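You operate a simulated robot arm through the tools that you are given. There is no shell and no other tool.

The job below is to be done with a simulated two-armed robot. You get a single attempt, and the scene is never put back.

JOB
Crimp both end caps of the blue cord in the hand press.
Fine: lay the cord across the die; slide the table in for each press, out before you move the cord and out again at the end; the cord stays on the table; leave the press knob and the other cords.

It is judged by the outcome, as a careful person would: the job done as asked, and still so three seconds after it is handed in. It fails if anything else is knocked over, pushed out of place, dropped, spilled or broken. Lids that push on must go on centred and level and be pressed home; caps that screw on are set level and turned clockwise until they are tight.

ROBOT AND FRAMES
Two 7-joint arms with fingered hands on one trunk that stands fixed in place. Base frame: the origin is at the foot of the trunk, x ahead of it, y to its left, z up. Readings come in mm, degrees, newtons and seconds.
The left shoulder is at [36, 152, 1200], the right one opposite. With the tool pointing down near the work surface each hand reaches from about 100 to 760 mm from the base axis, measured 20 degrees to its own side. Payload 3.8 kg a hand.
The tool frame of a hand sits at the grasp point between the pads (the TCP): z along the fingers, y along the line on which they close. The tips reach 30 mm beyond it. The gripper opens to 104 mm; its body begins 35 mm behind the TCP. The gripper is a hand of 5 fingers: y runs from the thumb to the fingers, the wrist lies at [-15, -104, -178] in the tool frame, and closing takes about 1.5 s.
Orientation is told as [roll, pitch, yaw] about the base's x, y, z axes, in that order, counted from this pose: with the fingers straight down and the wrist toward the robot, the tool's x, y and z point along [0, 1, 0], [1, 0, 0] and [0, 0, -1] of the base frame.

CONTROLS
- The arms move only by the tool play_rows. It takes "left_motion", "right_motion" or both (then of equal length, played together; a hand with none holds still); each is a list of rows, each an object of numbers (a shift or turn left out is 0, a gripper value left out holds the last): "tx", "ty", "tz": the shift along the tool's x, y, z in mm; "ax", "ay", "az": the turn, a rotation vector about the tool's x, y, z in degrees; "fingers": the opening, from 0 (shut) to 1 (fully open). In form: [{"tx": .., "ty": .., "tz": .., "ax": .., "ay": .., "az": .., "fingers": ..}, ...]. A call has 1 to 20 rows; each row shifts and turns the commanded pose from where the row before left it, along the tool's axes as they then stand. Rows are played at 5 a second. More than 50 mm and 8.6 degrees between two rows, or a gripper value outside its range, and nothing of the call is played. Where a pose cannot be reached the arm comes as near as it can. A force on the tool above 60 N (or 10 N above the force at the start of the call, whichever is more), or a blocked arm, ends the call early, and 0.2 s more pass. The fingers move at their own pace (about 72 mm/s each) and stop on an object; they squeeze with about 32 N. The grip force told is the motor's: it shows also when the fingers shut on nothing. Time passes only in rows, and 0.2 s behind the last, so rows that do not move let the fingers close. The reply holds the time, the measured pose of the TCP, the force on the tool along the base axes, the opening and the grip force, in the units named above and with some noise, with the torque about the TCP (base axes, N m) and any sound that the robot's microphone picked up, and new pictures: "views" is both (left out), scene, wrist or none (wrist: the cameras of the hands that moved).
- Cameras (640 x 400 px; columns grow to the right, rows downward): "scene" is now at [123.3, -39.7, 1372.2]; the picture's right is [-0.42, -0.90, 0.04], its down [-0.35, 0.13, -0.93] and it looks along [0.83, -0.41, -0.37] (base axes); focal length 214 px, centre (320, 200). "left" rides on the left gripper at [-80, -78, -141] in its tool frame; the picture's right is [-0.78, -0.30, 0.56], its down [0.53, -0.78, 0.33] and it looks along [0.33, 0.56, 0.76] (tool axes); focal length 247 px, centre (320, 200). "right" rides on the right gripper at [80, -78, -141] in its tool frame; the picture's right is [-0.78, 0.30, -0.56], its down [-0.53, -0.78, 0.33] and it looks along [-0.33, 0.56, 0.76] (tool axes); focal length 247 px, centre (320, 200). There is no depth. A picture from a camera that has moved, and an enlarged one, comes with that camera's place and axes in the base frame and with its lens.
- move_column(by): moves the trunk up (or, below 0, down) by that many mm; the arms and the scene camera ride with it, the base frame stays. It gives what a move gives, with no picture.
- hand_shape(shape, hand): the hand has 5 fingers and takes this shape, open, in about a second: jaw (thumb against the fingers, like two jaws); tri (thumb and two fingers); tip (a fingertip pinch); poke (one finger out to press); point (the index stretched); flat (the hand flat); cup (the hand cupped); fist (a fist). The gripper value then closes the fingers along that shape, each until it touches; the sizes above hold for jaw. It gives what a move gives, with no picture.
- pan_tilt(pan, tilt): turns the head with the scene camera to pan (to the left, within 80 degrees either way) and tilt (down, from -29 to 69), counted from straight ahead of the robot (the tilt from the chest, where the trunk bows). It gives what a move gives, and a new picture of the scene camera.
- close_up(camera, box): a new picture of the part [left, top, right, bottom] of that camera's present view, enlarged. It takes no simulated time.
- close_job(): hands the job in; it is judged then, once.

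Places have to be worked out from the pictures, the camera data and where the tool is seen. Open the grippers and draw the arms clear of the work before you hand the job in, unless the task says otherwise.

The tools are called by a JSON object that holds its "method" and its "body". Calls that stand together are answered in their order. play_rows: Moves the arms, as the interface text tells. Its arguments: {"type":"object","properties":{"left_motion":{"type":"array","items":{"type":"object","properties":{"tx":{"type":"number"},"ty":{"type":"number"},"tz":{"type":"number"},"ax":{"type":"number"},"ay":{"type":"number"},"az":{"type":"number"},"fingers":{"type":"number"}}}},"right_motion":{"type":"array","items":{"type":"object","properties":{"tx":{"type":"number"},"ty":{"type":"number"},"tz":{"type":"number"},"ax":{"type":"number"},"ay":{"type":"number"},"az":{"type":"number"},"fingers":{"type":"number"}}}},"views":{"type":"string","enum":["both","scene","wrist","none"]}},"required":[]} The other tools are called the same way: move_column (by) moves the trunk up or down; hand_shape (shape, hand) gives the hand a shape; pan_tilt (pan, tilt) turns the head that bears the scene camera; close_up (camera, box) takes an enlarged picture of a part of a camera's view; close_job () hands the job in.

At the start:

```text
clock: 0.0
left_ee_pos: [497.3, -18.2, 1411.5]
left_ee_rot: [0.0, 0.0, 0.0]
left_ft_force: [-0.1, -0.6, 0.3]
left_moment: [-0.02, 0.0, 0.05]
left_finger_gap: 103.6
left_grasp_force: 0.1
left_shape: jaw
right_ee_pos: [339.5, -345.8, 1409.8]
right_ee_rot: [0.0, 0.0, 0.0]
right_ft_force: [-0.9, 0.7, -0.1]
right_moment: [0.03, 0.02, 0.01]
right_finger_gap: 103.7
right_grasp_force: 0.1
right_shape: jaw
trunk travel left (down, up): [-275.0, 181.0]
head pan, tilt (commanded): [-25.2, 17.3]
```

scene: 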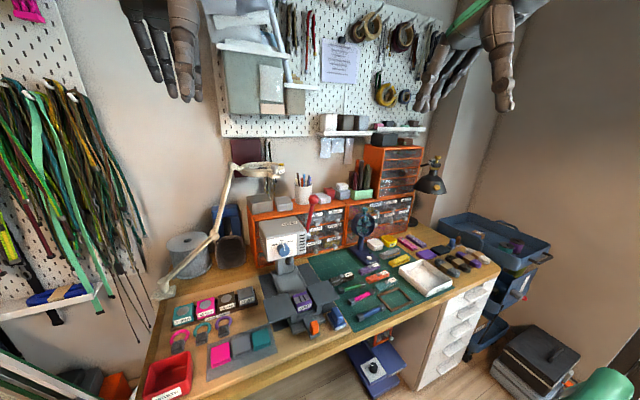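
right: 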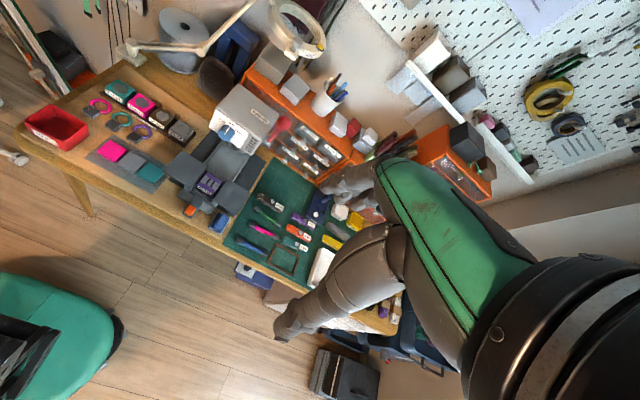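
left: 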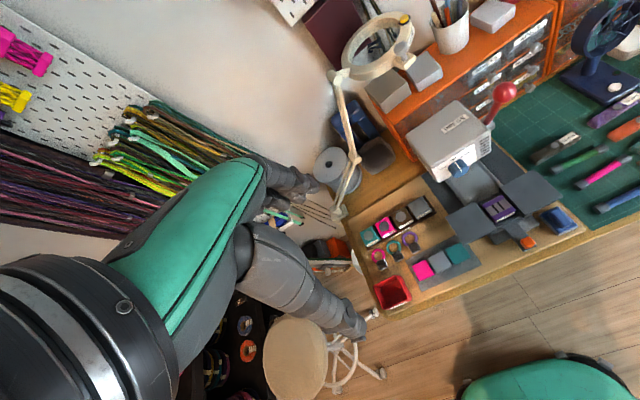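

The pictures show a desk with a hand press (red lever knob), a sliding table with a purple die, and small cords beside it. I take enlarged views to read the scene.

{"method": "close_up", "body": {"camera": "scene", "box": [140, 200, 380, 350]}}

{"method": "close_up", "body": {"camera": "left", "box": [340, 80, 600, 320]}}

{"method": "close_up", "body": {"camera": "right", "box": [20, 60, 280, 260]}}

```text
2.67 times, centred on (260, 275) of scene
camera zoom: at [123.3, -39.7, 1372.2], right [-0.42, -0.9, 0.04], down [-0.35, 0.13, -0.93], along [0.83, -0.41, -0.37], focal length 572 px, centre (480, 0)
```

zoom: 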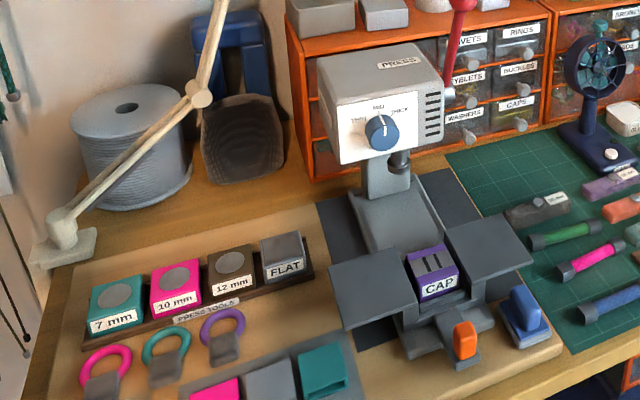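

```text
1.67 times, centred on (470, 200) of left
camera zoom: at [418.4, -98.2, 1552.0], right [-0.3, -0.78, -0.56], down [-0.78, 0.53, -0.33], along [0.56, 0.33, -0.76], focal length 412 px, centre (70, 200)
```

zoom: 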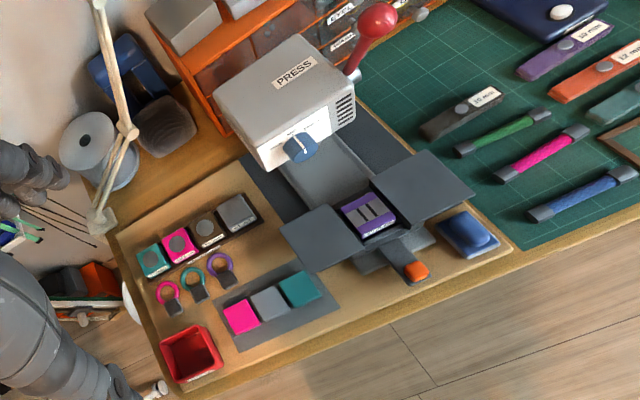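

```text
2.00 times, centred on (150, 160) of right
camera zoom: at [261.5, -266.4, 1552.0], right [0.3, -0.78, 0.56], down [-0.78, -0.53, -0.33], along [0.56, -0.33, -0.76], focal length 494 px, centre (660, 280)
```

zoom: 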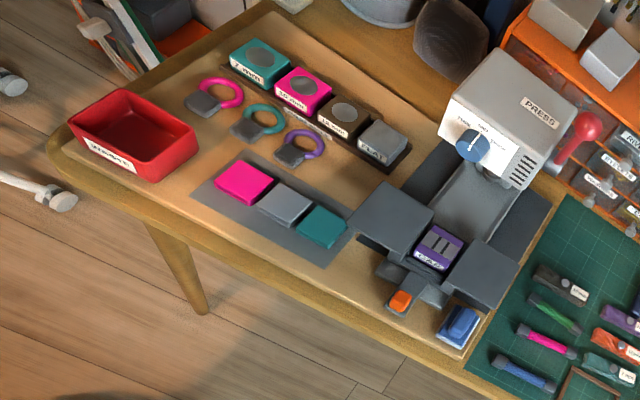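

The die top is near (625,-237,803), the orange tab near (524,-233,803), the red lever ball near (710,-306,1110), and the blue cord lies along y near (525,-394 to -498). I zoom in more on the die, the cords and the lever.

{"method": "close_up", "body": {"camera": "scene", "box": [255, 275, 355, 338]}}

{"method": "close_up", "body": {"camera": "left", "box": [440, 160, 600, 260]}}

{"method": "close_up", "body": {"camera": "scene", "box": [320, 250, 440, 325]}}

{"method": "close_up", "body": {"camera": "left", "box": [540, 80, 640, 230]}}

{"method": "close_up", "body": {"camera": "scene", "box": [250, 180, 350, 280]}}

```text
6.35 times, centred on (305, 306) of scene
camera zoom: at [123.3, -39.7, 1372.2], right [-0.42, -0.9, 0.04], down [-0.35, 0.13, -0.93], along [0.83, -0.41, -0.37], focal length 1362 px, centre (415, -476)
```

zoom: 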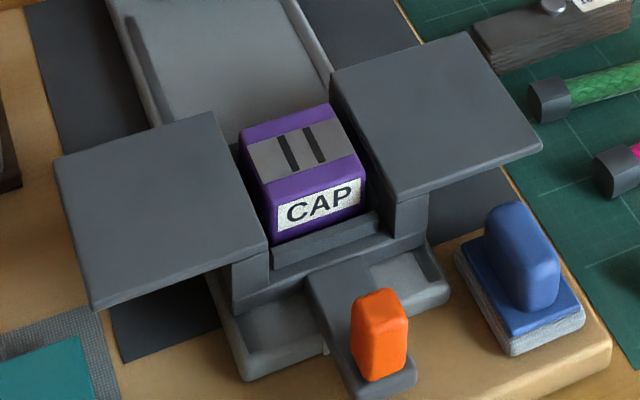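

```text
4.00 times, centred on (520, 210) of left
camera zoom: at [418.4, -98.2, 1552.0], right [-0.3, -0.78, -0.56], down [-0.78, 0.53, -0.33], along [0.56, 0.33, -0.76], focal length 988 px, centre (-480, 160)
```

zoom: 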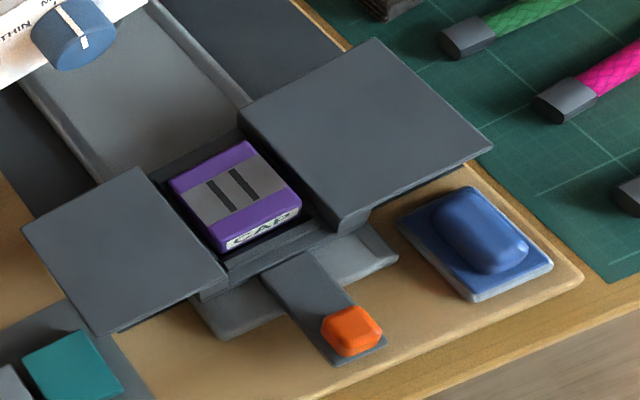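

```text
5.33 times, centred on (380, 288) of scene
camera zoom: at [123.3, -39.7, 1372.2], right [-0.42, -0.9, 0.04], down [-0.35, 0.13, -0.93], along [0.83, -0.41, -0.37], focal length 1144 px, centre (0, -267)
```

zoom: 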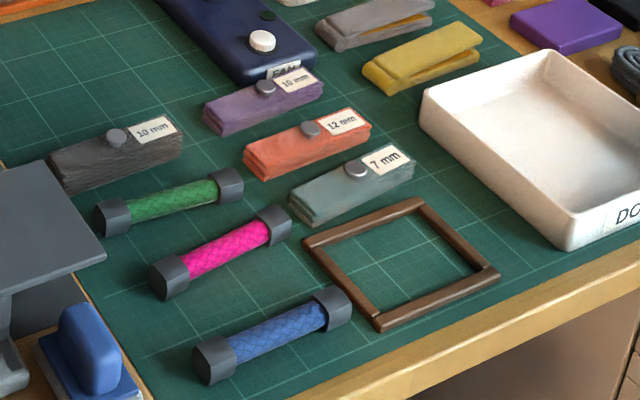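

```text
2.67 times, centred on (590, 155) of left
camera zoom: at [418.4, -98.2, 1552.0], right [-0.3, -0.78, -0.56], down [-0.78, 0.53, -0.33], along [0.56, 0.33, -0.76], focal length 659 px, centre (-400, 320)
```

zoom: 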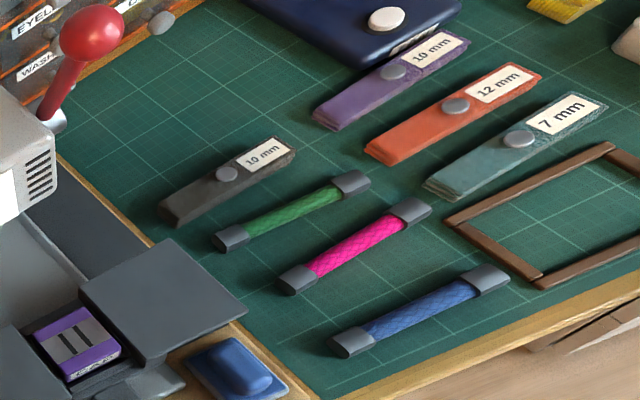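

```text
4.00 times, centred on (300, 230) of scene
camera zoom: at [123.3, -39.7, 1372.2], right [-0.42, -0.9, 0.04], down [-0.35, 0.13, -0.93], along [0.83, -0.41, -0.37], focal length 858 px, centre (400, 80)
```

zoom: 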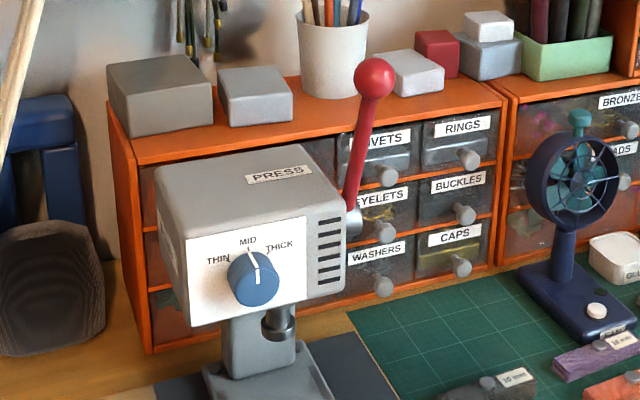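

The die is a flat-topped purple block between two wing plates, and the caps of the cords lie along y as the wings do. I move the right hand down over the blue cord to about (525,-446,905) for a better look with its camera.

{"method": "play_rows", "body": {"right_motion": [{"tx": -8.4, "ty": 15.4, "tz": 42}, {"tx": -8.4, "ty": 15.4, "tz": 42}, {"tx": -8.4, "ty": 15.4, "tz": 42}, {"tx": -8.4, "ty": 15.4, "tz": 42}, {"tx": -8.4, "ty": 15.4, "tz": 42}, {"tx": -8.4, "ty": 15.4, "tz": 42}, {"tx": -8.4, "ty": 15.4, "tz": 42}, {"tx": -8.4, "ty": 15.4, "tz": 42}, {"tx": -8.4, "ty": 15.4, "tz": 42}, {"tx": -8.4, "ty": 15.4, "tz": 42}, {"tx": -8.4, "ty": 15.4, "tz": 42}, {"tx": -8.4, "ty": 15.4, "tz": 42}], "views": "both"}}

```text
clock: 2.6
left_ee_pos: [497.6, -18.5, 1411.8]
left_ee_rot: [0.0, 0.1, 0.0]
left_ft_force: [0.5, -0.1, 0.9]
left_moment: [0.04, 0.02, -0.03]
left_finger_gap: 103.6
left_grasp_force: 0.2
left_shape: jaw
right_ee_pos: [524.1, -448.7, 903.5]
right_ee_rot: [0.0, 0.0, 0.0]
right_ft_force: [0.4, 0.5, 0.3]
right_moment: [0.02, -0.01, -0.01]
right_finger_gap: 103.8
right_grasp_force: 0.0
right_shape: jaw
trunk travel left (down, up): [-275.0, 181.0]
head pan, tilt (commanded): [-25.2, 17.3]
camera scene: at [124.4, -40.4, 1372.0], right [-0.42, -0.9, 0.04], down [-0.35, 0.13, -0.93], along [0.83, -0.41, -0.37], focal length 214 px, centre (320, 200)
camera right: at [446.7, -368.6, 1045.7], right [0.3, -0.78, 0.56], down [-0.78, -0.53, -0.33], along [0.56, -0.33, -0.76], focal length 247 px, centre (320, 200)
```

scene: 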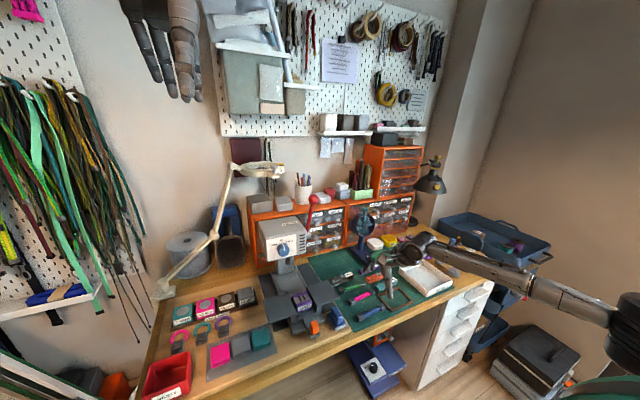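
right: 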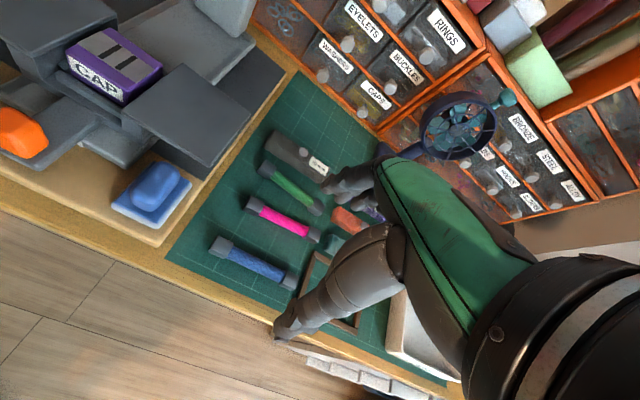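

The hand is above the cord's middle; I zoom into the right wrist view to see cord, fingers and die more precisely.

{"method": "close_up", "body": {"camera": "right", "box": [180, 130, 420, 350]}}

{"method": "close_up", "body": {"camera": "right", "box": [0, 0, 300, 240]}}

{"method": "close_up", "body": {"camera": "scene", "box": [320, 220, 480, 340]}}

```text
1.82 times, centred on (300, 240) of right
camera zoom: at [446.7, -368.6, 1045.7], right [0.3, -0.78, 0.56], down [-0.78, -0.53, -0.33], along [0.56, -0.33, -0.76], focal length 449 px, centre (356, 127)
```

zoom: 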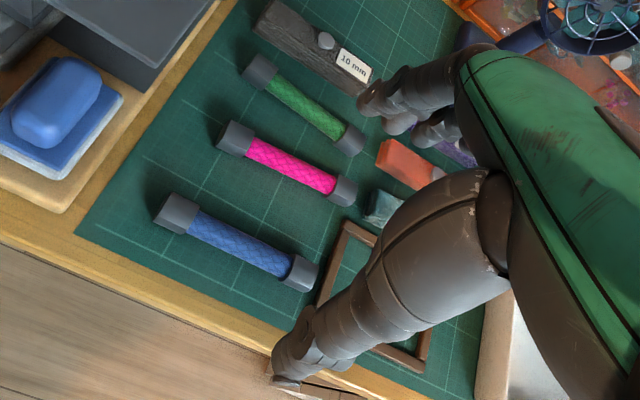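

```text
1.67 times, centred on (150, 120) of right
camera zoom: at [446.7, -368.6, 1045.7], right [0.3, -0.78, 0.56], down [-0.78, -0.53, -0.33], along [0.56, -0.33, -0.76], focal length 412 px, centre (603, 333)
```

zoom: 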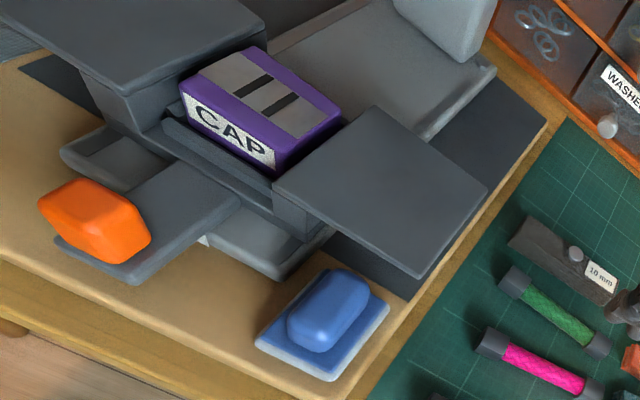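

```text
3.33 times, centred on (400, 280) of scene
camera zoom: at [124.4, -40.4, 1372.0], right [-0.42, -0.9, 0.04], down [-0.35, 0.13, -0.93], along [0.83, -0.41, -0.37], focal length 715 px, centre (53, -67)
```

zoom: 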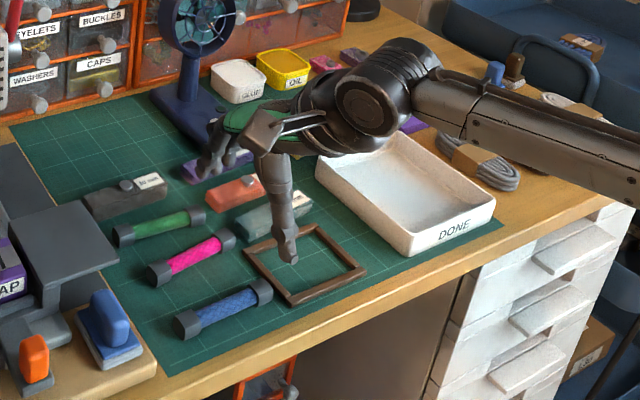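

The blue cord's centre is near (526,-445), its axis along y, and the pink cord is about 65 mm farther out, so I half-close the fingers first to keep clear of it and come down to z≈825.

{"method": "play_rows", "body": {"right_motion": [{"fingers": 0.48}, {"tx": 2, "ty": 1}, {"tx": 2, "ty": 1}, {"tz": 20}, {"tz": 20}, {"tz": 20}, {"tz": 18}, {}], "views": "both"}}

{"method": "close_up", "body": {"camera": "right", "box": [200, 150, 440, 350]}}

{"method": "close_up", "body": {"camera": "scene", "box": [330, 240, 450, 330]}}

```text
clock: 4.4
left_ee_pos: [496.6, -16.5, 1412.6]
left_ee_rot: [-0.1, 0.0, -0.1]
left_ft_force: [1.0, -0.2, -0.7]
left_moment: [-0.02, 0.0, -0.03]
left_finger_gap: 103.6
left_grasp_force: 0.2
left_shape: jaw
right_ee_pos: [526.1, -442.4, 828.6]
right_ee_rot: [0.0, 0.0, 0.0]
right_ft_force: [0.1, 1.2, 0.5]
right_moment: [0.01, -0.03, 0.0]
right_finger_gap: 50.1
right_grasp_force: 0.1
right_shape: jaw
trunk travel left (down, up): [-275.0, 181.0]
head pan, tilt (commanded): [-25.2, 17.3]
camera scene: at [123.2, -39.7, 1372.2], right [-0.42, -0.9, 0.04], down [-0.35, 0.13, -0.93], along [0.83, -0.41, -0.37], focal length 214 px, centre (320, 200)
camera right: at [448.0, -363.5, 969.8], right [0.3, -0.78, 0.56], down [-0.78, -0.53, -0.33], along [0.56, -0.33, -0.76], focal length 247 px, centre (320, 200)
```

scene: 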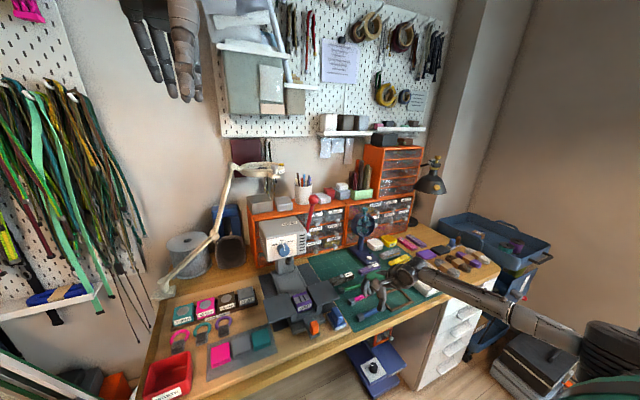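
right: 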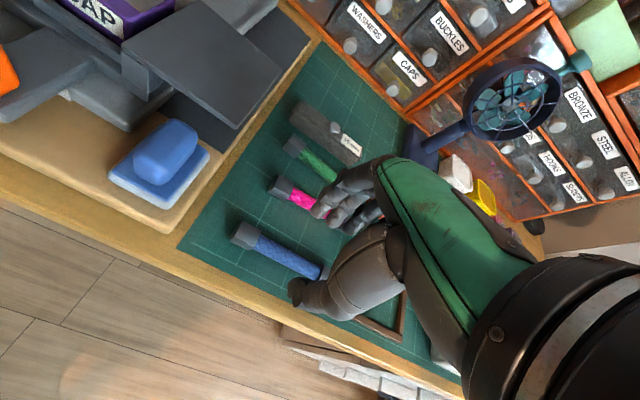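

```text
2.00 times, centred on (320, 250) of right
camera zoom: at [448.0, -363.5, 969.8], right [0.3, -0.78, 0.56], down [-0.78, -0.53, -0.33], along [0.56, -0.33, -0.76], focal length 494 px, centre (320, 100)
```

zoom: 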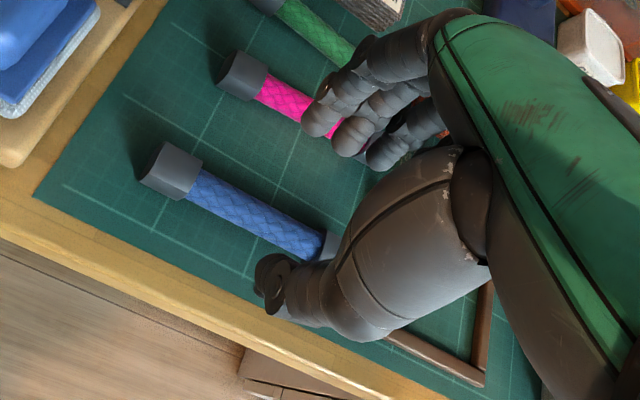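

```text
4.44 times, centred on (390, 285) of scene
camera zoom: at [123.2, -39.7, 1372.2], right [-0.42, -0.9, 0.04], down [-0.35, 0.13, -0.93], along [0.83, -0.41, -0.37], focal length 953 px, centre (9, -178)
```

zoom: 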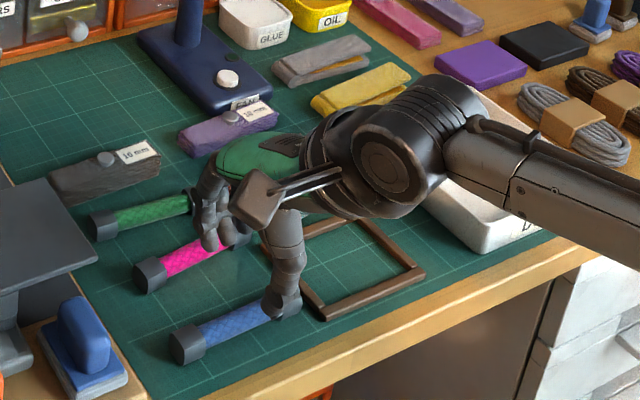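

The index and middle fingers and thumb line up with the cord's centre but the ring and little fingers would land on the right cap, so I rise a little and switch to the "tri" shape for a narrower grip.

{"method": "play_rows", "body": {"right_motion": [{"tz": -25}, {"tz": -25}], "views": "none"}}

{"method": "hand_shape", "body": {"hand": "right", "shape": "tri"}}

{"method": "play_rows", "body": {"right_motion": [{"fingers": 0.5}, {}, {}, {}], "views": "wrist"}}

{"method": "close_up", "body": {"camera": "right", "box": [200, 150, 440, 350]}}

{"method": "close_up", "body": {"camera": "scene", "box": [330, 240, 450, 330]}}

```text
clock: 5.0
left_ee_pos: [496.9, -17.6, 1411.9]
left_ee_rot: [-0.1, 0.1, 0.0]
left_ft_force: [-0.3, 0.4, -0.7]
left_moment: [-0.05, 0.01, -0.04]
left_finger_gap: 103.5
left_grasp_force: 0.0
left_shape: jaw
right_ee_pos: [526.9, -441.6, 878.9]
right_ee_rot: [0.0, 0.0, 0.0]
right_ft_force: [-0.1, -0.4, -0.2]
right_moment: [0.01, -0.01, -0.03]
right_finger_gap: 50.1
right_grasp_force: 0.1
right_shape: jaw
trunk travel left (down, up): [-275.0, 181.0]
head pan, tilt (commanded): [-25.2, 17.3]
```

```text
clock: 5.9
left_ee_pos: [497.3, -18.7, 1412.3]
left_ee_rot: [0.1, 0.0, 0.0]
left_ft_force: [0.6, -0.5, 0.1]
left_moment: [0.0, 0.0, -0.04]
left_finger_gap: 103.6
left_grasp_force: 0.1
left_shape: jaw
right_ee_pos: [526.6, -442.2, 878.3]
right_ee_rot: [0.1, 0.0, 0.0]
right_ft_force: [0.0, 0.0, 0.7]
right_moment: [-0.05, -0.03, -0.01]
right_finger_gap: 103.7
right_grasp_force: 0.0
right_shape: tri
trunk travel left (down, up): [-275.0, 181.0]
head pan, tilt (commanded): [-25.2, 17.3]
```

```text
clock: 6.9
left_ee_pos: [498.1, -19.1, 1411.7]
left_ee_rot: [0.0, 0.0, 0.0]
left_ft_force: [0.1, 0.1, 0.5]
left_moment: [-0.02, -0.02, 0.03]
left_finger_gap: 103.6
left_grasp_force: 0.0
left_shape: jaw
right_ee_pos: [525.6, -441.4, 878.1]
right_ee_rot: [0.0, 0.0, 0.0]
right_ft_force: [0.3, 0.2, 0.3]
right_moment: [0.0, 0.03, 0.0]
right_finger_gap: 52.6
right_grasp_force: 0.1
right_shape: tri
trunk travel left (down, up): [-275.0, 181.0]
head pan, tilt (commanded): [-25.2, 17.3]
camera right: at [448.5, -363.2, 1020.1], right [0.3, -0.78, 0.56], down [-0.78, -0.53, -0.33], along [0.56, -0.33, -0.76], focal length 247 px, centre (320, 200)
```

right: 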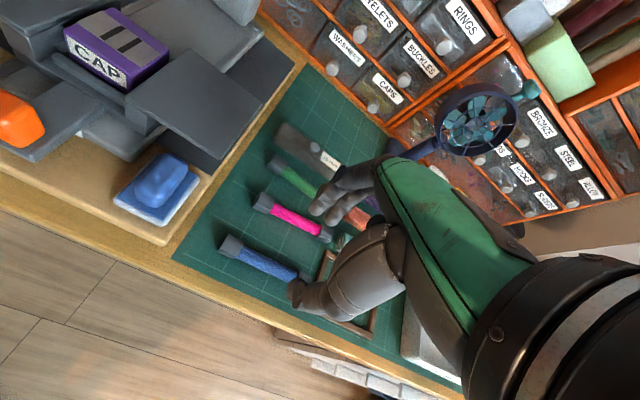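

```text
2.00 times, centred on (320, 250) of right
camera zoom: at [448.5, -363.2, 1020.1], right [0.3, -0.78, 0.56], down [-0.78, -0.53, -0.33], along [0.56, -0.33, -0.76], focal length 494 px, centre (320, 100)
```

zoom: 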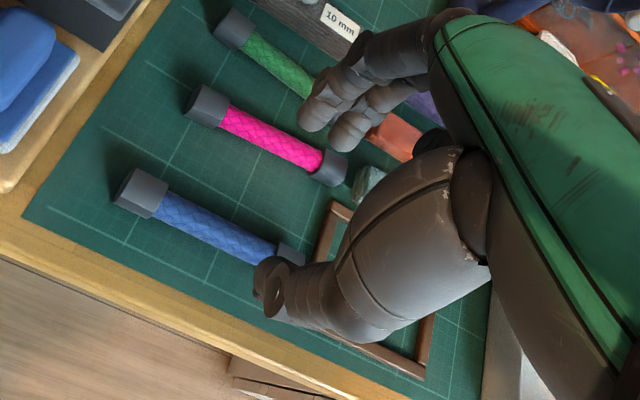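

```text
4.44 times, centred on (390, 285) of scene
camera zoom: at [123.3, -39.7, 1372.1], right [-0.42, -0.9, 0.04], down [-0.35, 0.13, -0.93], along [0.83, -0.41, -0.37], focal length 953 px, centre (9, -178)
```

zoom: 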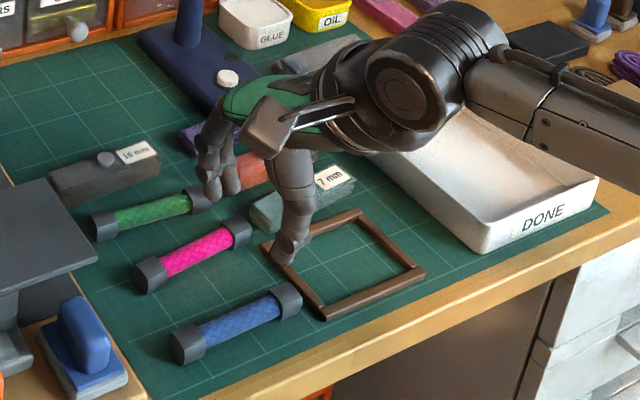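

The tri shape gives just two fingers and the thumb, centred on the cord. I narrow the opening to ~38 mm and descend to z≈800.

{"method": "play_rows", "body": {"right_motion": [{"fingers": 0.37}, {"tx": -1.5}, {"tz": 20}, {"tz": 20}, {"tz": 20}, {"tz": 16}, {}], "views": "wrist"}}

{"method": "close_up", "body": {"camera": "right", "box": [220, 170, 400, 320]}}

{"method": "close_up", "body": {"camera": "scene", "box": [340, 260, 420, 320]}}

```text
clock: 8.5
left_ee_pos: [496.3, -17.6, 1412.0]
left_ee_rot: [0.0, 0.1, 0.1]
left_ft_force: [1.2, -0.2, 0.7]
left_moment: [0.0, 0.01, 0.02]
left_finger_gap: 103.3
left_grasp_force: 0.0
left_shape: jaw
right_ee_pos: [526.5, -443.5, 802.7]
right_ee_rot: [0.0, 0.0, -0.1]
right_ft_force: [-0.3, 0.0, -0.7]
right_moment: [-0.06, 0.01, -0.02]
right_finger_gap: 38.9
right_grasp_force: 0.1
right_shape: tri
trunk travel left (down, up): [-275.0, 181.0]
head pan, tilt (commanded): [-25.2, 17.3]
camera right: at [448.1, -364.8, 943.9], right [0.3, -0.78, 0.56], down [-0.78, -0.53, -0.33], along [0.56, -0.33, -0.76], focal length 247 px, centre (320, 200)
```

right: 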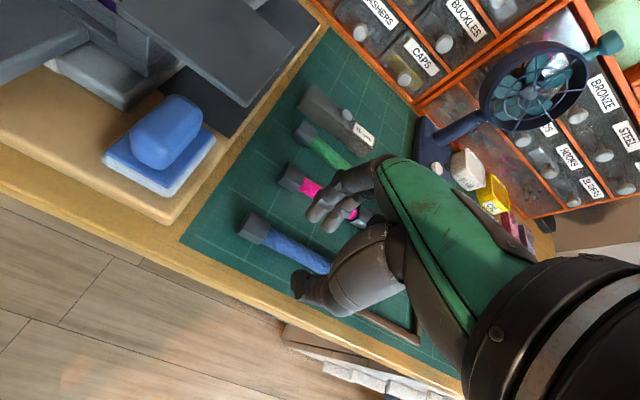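

```text
2.67 times, centred on (310, 245) of right
camera zoom: at [448.1, -364.8, 943.9], right [0.3, -0.78, 0.56], down [-0.78, -0.53, -0.33], along [0.56, -0.33, -0.76], focal length 659 px, centre (347, 80)
```

zoom: 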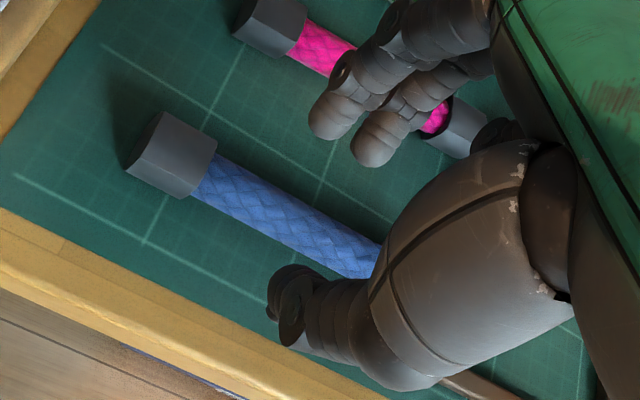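

```text
6.67 times, centred on (380, 290) of scene
camera zoom: at [123.2, -39.7, 1372.2], right [-0.42, -0.9, 0.04], down [-0.35, 0.13, -0.93], along [0.83, -0.41, -0.37], focal length 1430 px, centre (-80, -400)
```

zoom: 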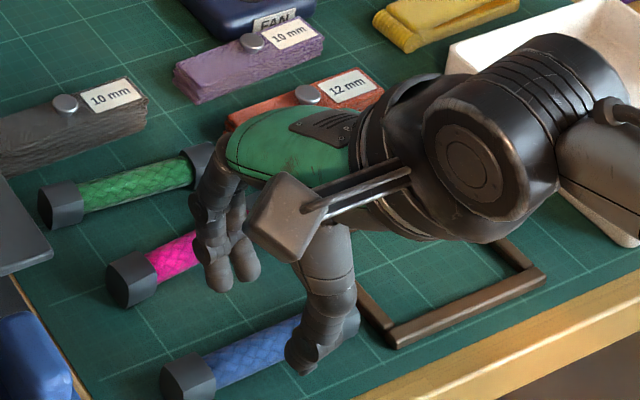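

Fingers straddle the blue cord. I descend further in small steps, watching the force for mat contact.

{"method": "play_rows", "body": {"right_motion": [{"tz": 3}, {"tz": 3}, {"tz": 3}, {"tz": 3}, {}], "views": "none"}}

{"method": "close_up", "body": {"camera": "right", "box": [220, 170, 400, 320]}}

{"method": "close_up", "body": {"camera": "scene", "box": [340, 260, 420, 320]}}

```text
clock: 9.7
left_ee_pos: [497.3, -18.1, 1411.0]
left_ee_rot: [0.0, 0.0, 0.1]
left_ft_force: [0.1, 0.4, 0.4]
left_moment: [-0.03, -0.01, -0.02]
left_finger_gap: 103.7
left_grasp_force: 0.1
left_shape: jaw
right_ee_pos: [525.6, -445.3, 790.2]
right_ee_rot: [0.0, 0.0, 0.0]
right_ft_force: [0.1, 0.3, -0.1]
right_moment: [-0.01, 0.01, 0.0]
right_finger_gap: 38.8
right_grasp_force: 0.0
right_shape: tri
trunk travel left (down, up): [-275.0, 181.0]
head pan, tilt (commanded): [-25.2, 17.3]
```

```text
2.67 times, centred on (310, 245) of right
camera zoom: at [448.1, -365.3, 931.8], right [0.3, -0.78, 0.56], down [-0.78, -0.53, -0.33], along [0.56, -0.33, -0.76], focal length 659 px, centre (347, 80)
```

zoom: 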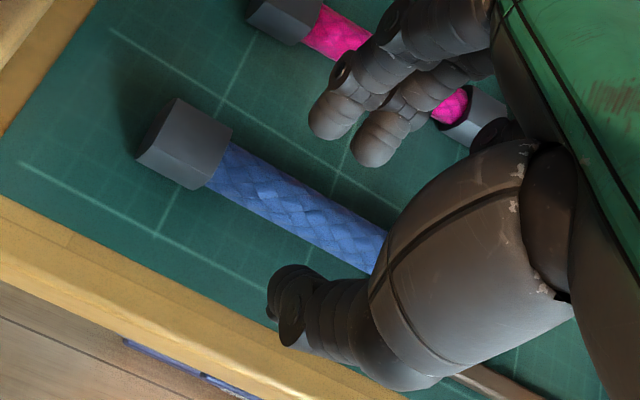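

```text
6.67 times, centred on (380, 290) of scene
camera zoom: at [123.3, -39.7, 1372.2], right [-0.42, -0.9, 0.04], down [-0.35, 0.13, -0.93], along [0.83, -0.41, -0.37], focal length 1430 px, centre (-80, -400)
```

zoom: 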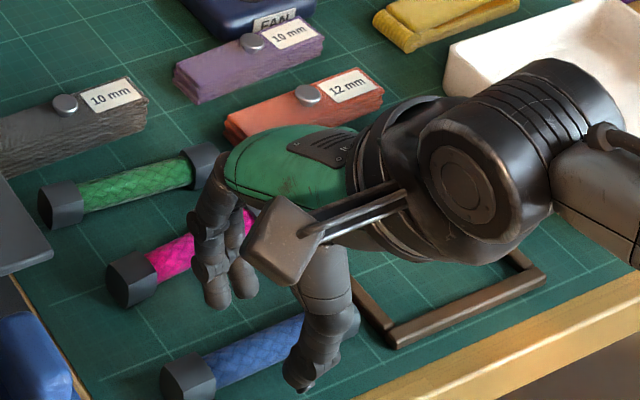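

No contact yet at z≈790; the finger tips still look above the mat, so I keep going down gently.

{"method": "play_rows", "body": {"right_motion": [{"tz": 2}, {"tz": 2}, {"tz": 2}, {"tz": 2}, {}], "views": "none"}}

{"method": "close_up", "body": {"camera": "right", "box": [220, 170, 400, 320]}}

{"method": "close_up", "body": {"camera": "scene", "box": [340, 260, 420, 320]}}

```text
clock: 10.9
left_ee_pos: [497.0, -17.9, 1411.4]
left_ee_rot: [0.0, 0.0, 0.0]
left_ft_force: [0.3, -0.7, 0.3]
left_moment: [0.01, 0.02, 0.03]
left_finger_gap: 103.5
left_grasp_force: 0.0
left_shape: jaw
right_ee_pos: [525.8, -445.2, 780.8]
right_ee_rot: [0.0, 0.0, 0.0]
right_ft_force: [-0.2, -0.3, -0.4]
right_moment: [0.01, 0.02, -0.01]
right_finger_gap: 38.7
right_grasp_force: 0.1
right_shape: tri
trunk travel left (down, up): [-275.0, 181.0]
head pan, tilt (commanded): [-25.2, 17.3]
```

```text
2.67 times, centred on (310, 245) of right
camera zoom: at [448.1, -364.8, 924.1], right [0.3, -0.78, 0.56], down [-0.78, -0.53, -0.33], along [0.56, -0.33, -0.76], focal length 659 px, centre (347, 80)
```

zoom: 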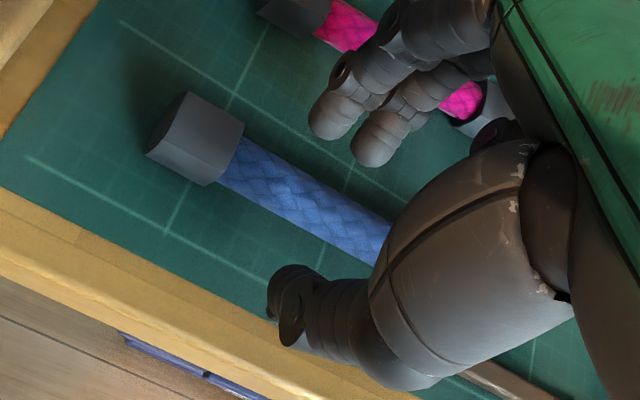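

```text
6.67 times, centred on (380, 290) of scene
camera zoom: at [123.3, -39.7, 1372.2], right [-0.42, -0.9, 0.04], down [-0.35, 0.13, -0.93], along [0.83, -0.41, -0.37], focal length 1430 px, centre (-80, -400)
```

zoom: 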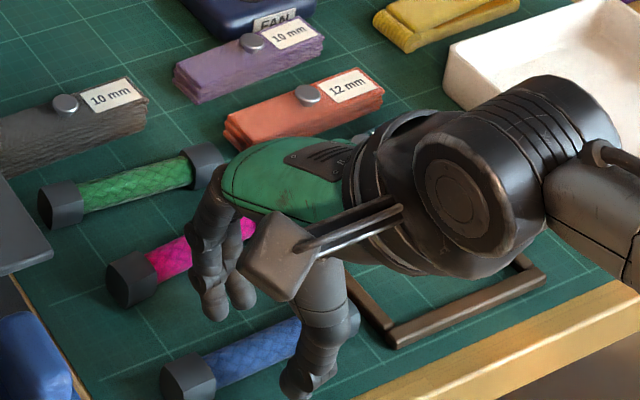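

Re-triangulating gives the cap centre nearer z≈750, so the mat is near 740. I continue down in 2 mm steps.

{"method": "play_rows", "body": {"right_motion": [{"tz": 2}, {"tz": 2}, {"tz": 2}, {"tz": 2}, {}], "views": "none"}}

{"method": "close_up", "body": {"camera": "scene", "box": [340, 260, 420, 320]}}

{"method": "close_up", "body": {"camera": "right", "box": [220, 170, 400, 320]}}

```text
clock: 12.1
left_ee_pos: [495.9, -17.3, 1411.9]
left_ee_rot: [0.0, 0.1, -0.1]
left_ft_force: [0.4, -0.1, 0.1]
left_moment: [-0.01, 0.02, -0.01]
left_finger_gap: 103.4
left_grasp_force: 0.1
left_shape: jaw
right_ee_pos: [526.5, -443.7, 774.2]
right_ee_rot: [-0.1, 0.0, 0.0]
right_ft_force: [0.1, -0.1, 0.5]
right_moment: [-0.01, 0.0, 0.02]
right_finger_gap: 38.9
right_grasp_force: 0.0
right_shape: tri
trunk travel left (down, up): [-275.0, 181.0]
head pan, tilt (commanded): [-25.2, 17.3]
```

```text
6.67 times, centred on (380, 290) of scene
camera zoom: at [123.3, -39.7, 1372.2], right [-0.42, -0.9, 0.04], down [-0.35, 0.13, -0.93], along [0.83, -0.41, -0.37], focal length 1430 px, centre (-80, -400)
```

zoom: 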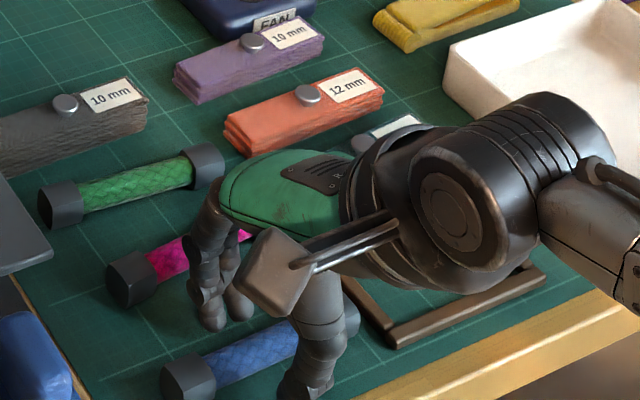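

```text
2.67 times, centred on (310, 245) of right
camera zoom: at [448.2, -364.5, 916.0], right [0.3, -0.78, 0.56], down [-0.78, -0.53, -0.33], along [0.56, -0.33, -0.76], focal length 659 px, centre (347, 80)
```

zoom: 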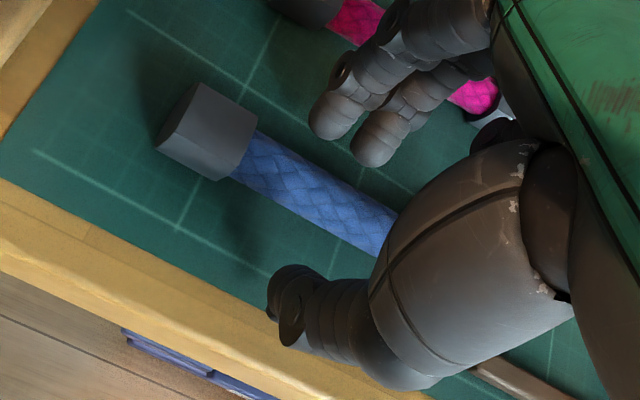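

Still free at z≈774. I go 3 mm lower and close the fingers on the cord.

{"method": "play_rows", "body": {"right_motion": [{"tz": 1.5}, {"tz": 1.5}, {}, {"fingers": 0.25}, {"fingers": 0.12}, {"fingers": 0.0}, {}, {}, {}], "views": "none"}}

{"method": "close_up", "body": {"camera": "scene", "box": [340, 260, 420, 320]}}

{"method": "close_up", "body": {"camera": "right", "box": [220, 170, 400, 320]}}

```text
clock: 14.1
left_ee_pos: [496.9, -18.8, 1411.4]
left_ee_rot: [0.0, 0.0, 0.1]
left_ft_force: [0.0, 0.4, 0.0]
left_moment: [0.01, -0.03, 0.01]
left_finger_gap: 103.5
left_grasp_force: 0.1
left_shape: jaw
right_ee_pos: [526.5, -443.8, 770.7]
right_ee_rot: [0.0, 0.0, 0.0]
right_ft_force: [-0.6, 0.4, 1.2]
right_moment: [0.01, -0.01, 0.02]
right_finger_gap: 10.8
right_grasp_force: 32.0
right_shape: tri
trunk travel left (down, up): [-275.0, 181.0]
head pan, tilt (commanded): [-25.2, 17.3]
```

```text
6.67 times, centred on (380, 290) of scene
camera zoom: at [123.4, -39.8, 1372.1], right [-0.42, -0.9, 0.04], down [-0.35, 0.13, -0.93], along [0.83, -0.41, -0.37], focal length 1430 px, centre (-80, -400)
```

zoom: 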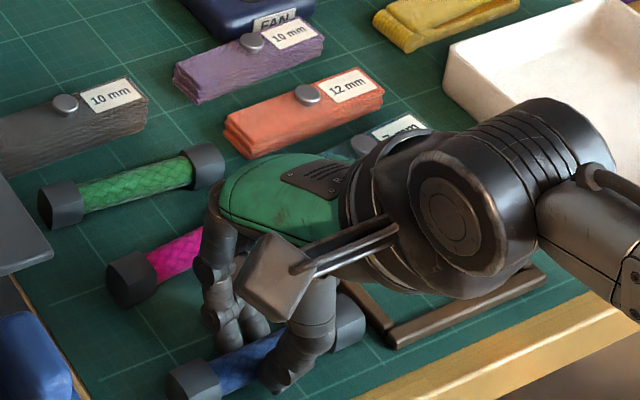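

```text
2.67 times, centred on (310, 245) of right
camera zoom: at [448.3, -364.9, 913.2], right [0.3, -0.78, 0.56], down [-0.78, -0.53, -0.33], along [0.56, -0.33, -0.76], focal length 659 px, centre (347, 80)
```

zoom: 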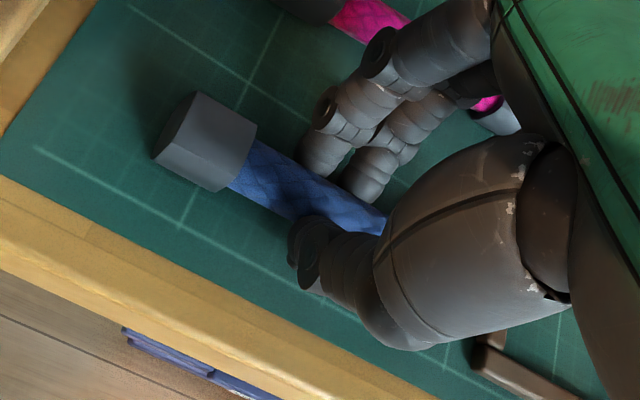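

The fingers hold the cord (gap ~11 mm, 32 N). I lift 30 mm and check the grip.

{"method": "play_rows", "body": {"right_motion": [{"tz": -5}, {"tz": -10}, {"tz": -15}, {}], "views": "wrist"}}

{"method": "close_up", "body": {"camera": "scene", "box": [340, 250, 420, 310]}}

{"method": "close_up", "body": {"camera": "right", "box": [220, 170, 400, 320]}}

```text
clock: 15.1
left_ee_pos: [497.4, -17.4, 1411.3]
left_ee_rot: [0.0, 0.0, 0.1]
left_ft_force: [0.6, -0.1, 0.4]
left_moment: [0.04, -0.01, -0.03]
left_finger_gap: 103.7
left_grasp_force: 0.0
left_shape: jaw
right_ee_pos: [526.8, -444.0, 801.0]
right_ee_rot: [0.0, 0.0, 0.1]
right_ft_force: [-0.6, 0.1, -0.2]
right_moment: [0.01, -0.02, 0.0]
right_finger_gap: 10.9
right_grasp_force: 32.4
right_shape: tri
trunk travel left (down, up): [-275.0, 181.0]
head pan, tilt (commanded): [-25.2, 17.3]
camera right: at [448.2, -364.8, 943.4], right [0.3, -0.78, 0.56], down [-0.78, -0.53, -0.33], along [0.56, -0.33, -0.76], focal length 247 px, centre (320, 200)
```

right: 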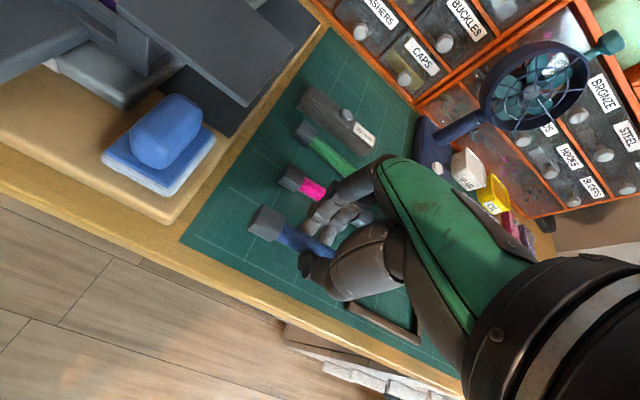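

```text
6.67 times, centred on (380, 280) of scene
camera zoom: at [123.5, -39.8, 1372.1], right [-0.42, -0.9, 0.04], down [-0.35, 0.13, -0.93], along [0.83, -0.41, -0.37], focal length 1430 px, centre (-80, -333)
```

zoom: 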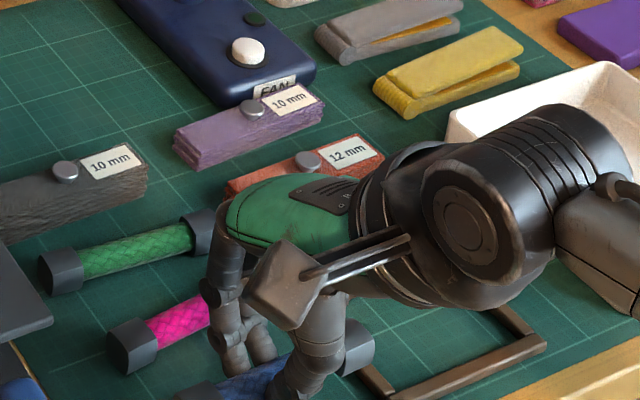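

```text
2.67 times, centred on (310, 245) of right
camera zoom: at [448.2, -364.8, 943.4], right [0.3, -0.78, 0.56], down [-0.78, -0.53, -0.33], along [0.56, -0.33, -0.76], focal length 659 px, centre (347, 80)
```

zoom: 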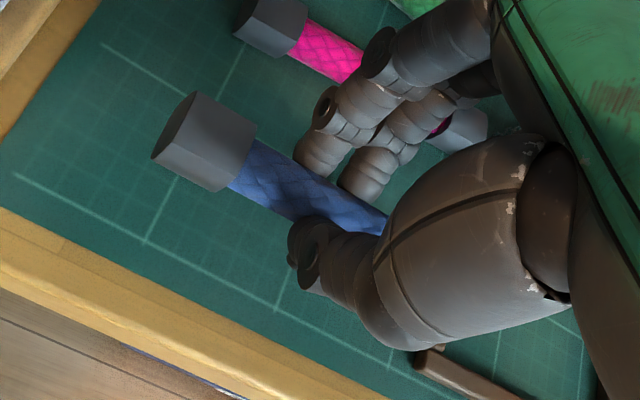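

The cord is held level; its left cap centre is about 41 mm to the left (+y) of the TCP and ~21 mm below it. I raise to z≈890 and carry it over the right wing and die.

{"method": "play_rows", "body": {"right_motion": [{"tz": -30}, {"tz": -30}, {"tz": -30}, {"tx": 24, "ty": 12}, {"tx": 24, "ty": 12}, {"tx": 24, "ty": 12}, {"tx": 24, "ty": 12}, {"tx": 24, "ty": 12}, {"tx": 24, "ty": 12}, {"tx": 24, "ty": 12}, {}], "views": "both"}}

{"method": "close_up", "body": {"camera": "scene", "box": [250, 230, 370, 330]}}

{"method": "close_up", "body": {"camera": "right", "box": [140, 110, 400, 320]}}

```text
clock: 17.5
left_ee_pos: [497.0, -18.5, 1412.2]
left_ee_rot: [0.0, 0.0, 0.0]
left_ft_force: [-0.2, -0.5, 0.1]
left_moment: [-0.01, 0.02, 0.01]
left_finger_gap: 103.6
left_grasp_force: 0.0
left_shape: jaw
right_ee_pos: [609.6, -276.3, 890.2]
right_ee_rot: [0.0, 0.0, 0.0]
right_ft_force: [0.2, 0.0, -0.1]
right_moment: [0.0, 0.01, 0.0]
right_finger_gap: 10.9
right_grasp_force: 31.8
right_shape: tri
trunk travel left (down, up): [-275.0, 181.0]
head pan, tilt (commanded): [-25.2, 17.3]
camera scene: at [123.2, -40.1, 1372.2], right [-0.42, -0.9, 0.04], down [-0.35, 0.13, -0.93], along [0.83, -0.41, -0.37], focal length 214 px, centre (320, 200)
camera right: at [532.4, -197.1, 1033.0], right [0.3, -0.78, 0.56], down [-0.78, -0.53, -0.33], along [0.56, -0.33, -0.76], focal length 247 px, centre (320, 200)
```

scene: 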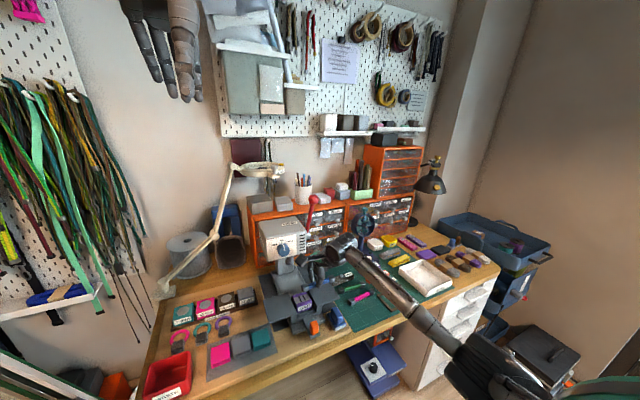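
right: 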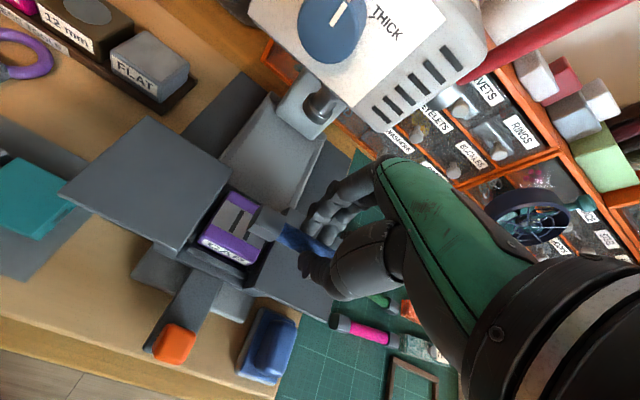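

```text
4.00 times, centred on (310, 280) of scene
camera zoom: at [123.2, -40.1, 1372.2], right [-0.42, -0.9, 0.04], down [-0.35, 0.13, -0.93], along [0.83, -0.41, -0.37], focal length 858 px, centre (360, -120)
```

zoom: 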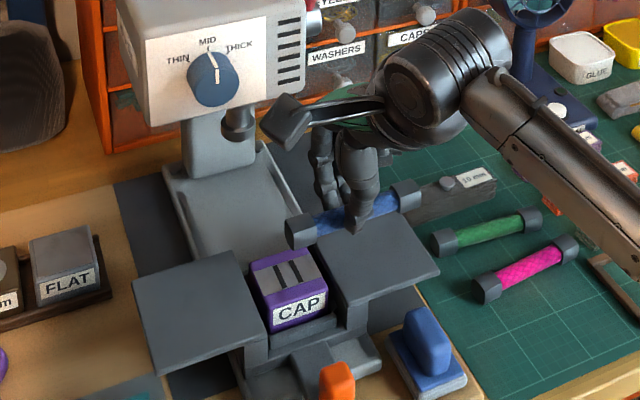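

```text
1.90 times, centred on (270, 215) of right
camera zoom: at [532.4, -197.1, 1033.0], right [0.3, -0.78, 0.56], down [-0.78, -0.53, -0.33], along [0.56, -0.33, -0.76], focal length 470 px, centre (415, 171)
```

zoom: 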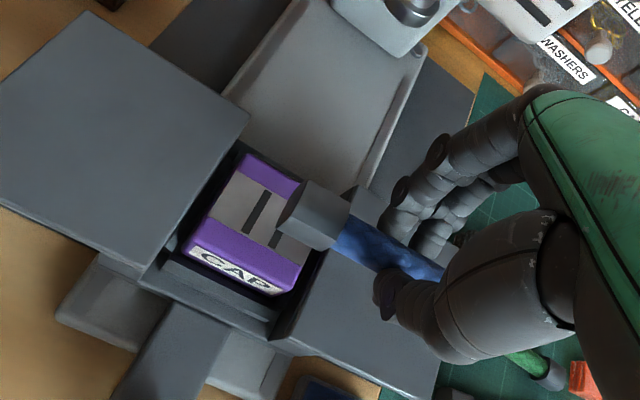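

The die top centre works out at about (619.5,-230.5,811), and the left cap is now at about (607,-235,869). I shift +12 in x and +4.5 in y and descend to just above the die.

{"method": "play_rows", "body": {"right_motion": [{"ty": 6, "tx": 2.5}, {"ty": 6, "tx": 2.5}, {"tz": 10}, {"tz": 10}, {"tz": 10}, {"tz": 4}, {}], "views": "wrist"}}

{"method": "close_up", "body": {"camera": "scene", "box": [260, 260, 360, 330]}}

{"method": "close_up", "body": {"camera": "right", "box": [140, 110, 400, 320]}}

```text
clock: 19.1
left_ee_pos: [497.4, -17.8, 1411.0]
left_ee_rot: [-0.1, 0.0, 0.1]
left_ft_force: [-0.1, -1.0, 0.1]
left_moment: [0.02, -0.01, 0.02]
left_finger_gap: 103.5
left_grasp_force: 0.2
left_shape: jaw
right_ee_pos: [622.0, -270.0, 855.2]
right_ee_rot: [0.0, 0.1, -0.1]
right_ft_force: [0.1, -0.9, 0.4]
right_moment: [-0.02, 0.0, 0.01]
right_finger_gap: 10.9
right_grasp_force: 31.7
right_shape: tri
trunk travel left (down, up): [-275.0, 181.0]
head pan, tilt (commanded): [-25.2, 17.3]
camera right: at [543.9, -191.4, 998.7], right [0.3, -0.78, 0.56], down [-0.78, -0.53, -0.33], along [0.56, -0.33, -0.76], focal length 247 px, centre (320, 200)
```

right: 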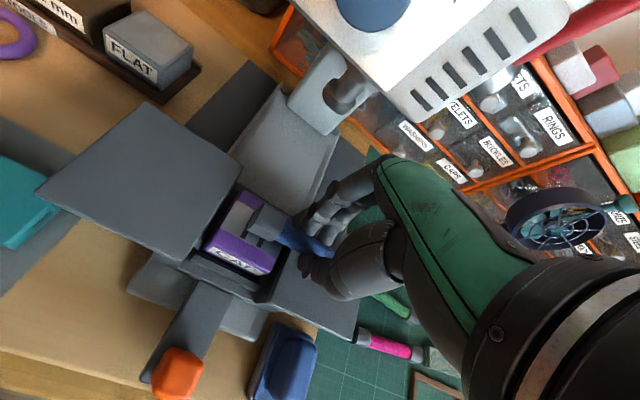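

```text
5.71 times, centred on (310, 295) of scene
camera zoom: at [123.5, -39.7, 1372.1], right [-0.42, -0.9, 0.04], down [-0.35, 0.13, -0.93], along [0.83, -0.41, -0.37], focal length 1226 px, centre (377, -343)
```

zoom: 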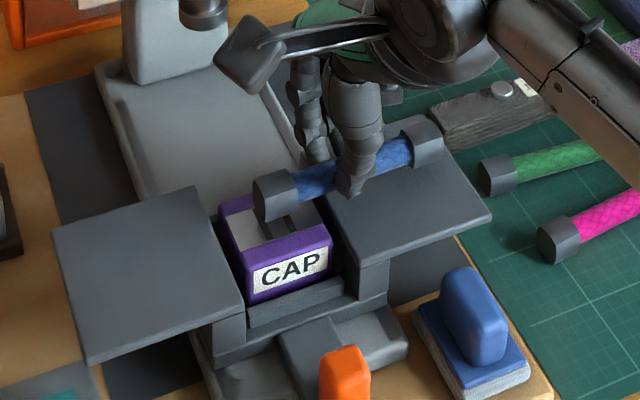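

```text
1.90 times, centred on (270, 215) of right
camera zoom: at [543.9, -191.4, 998.7], right [0.3, -0.78, 0.56], down [-0.78, -0.53, -0.33], along [0.56, -0.33, -0.76], focal length 470 px, centre (415, 171)
```

zoom: 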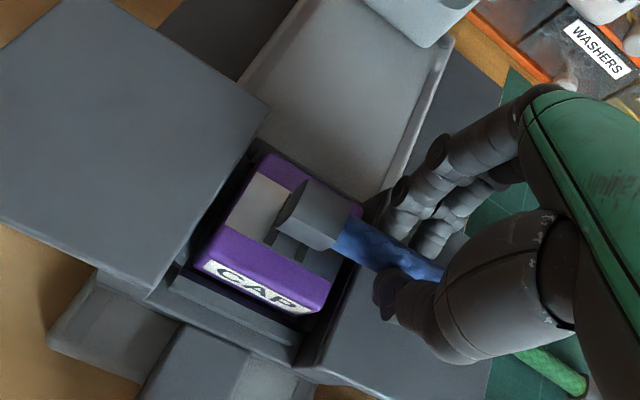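

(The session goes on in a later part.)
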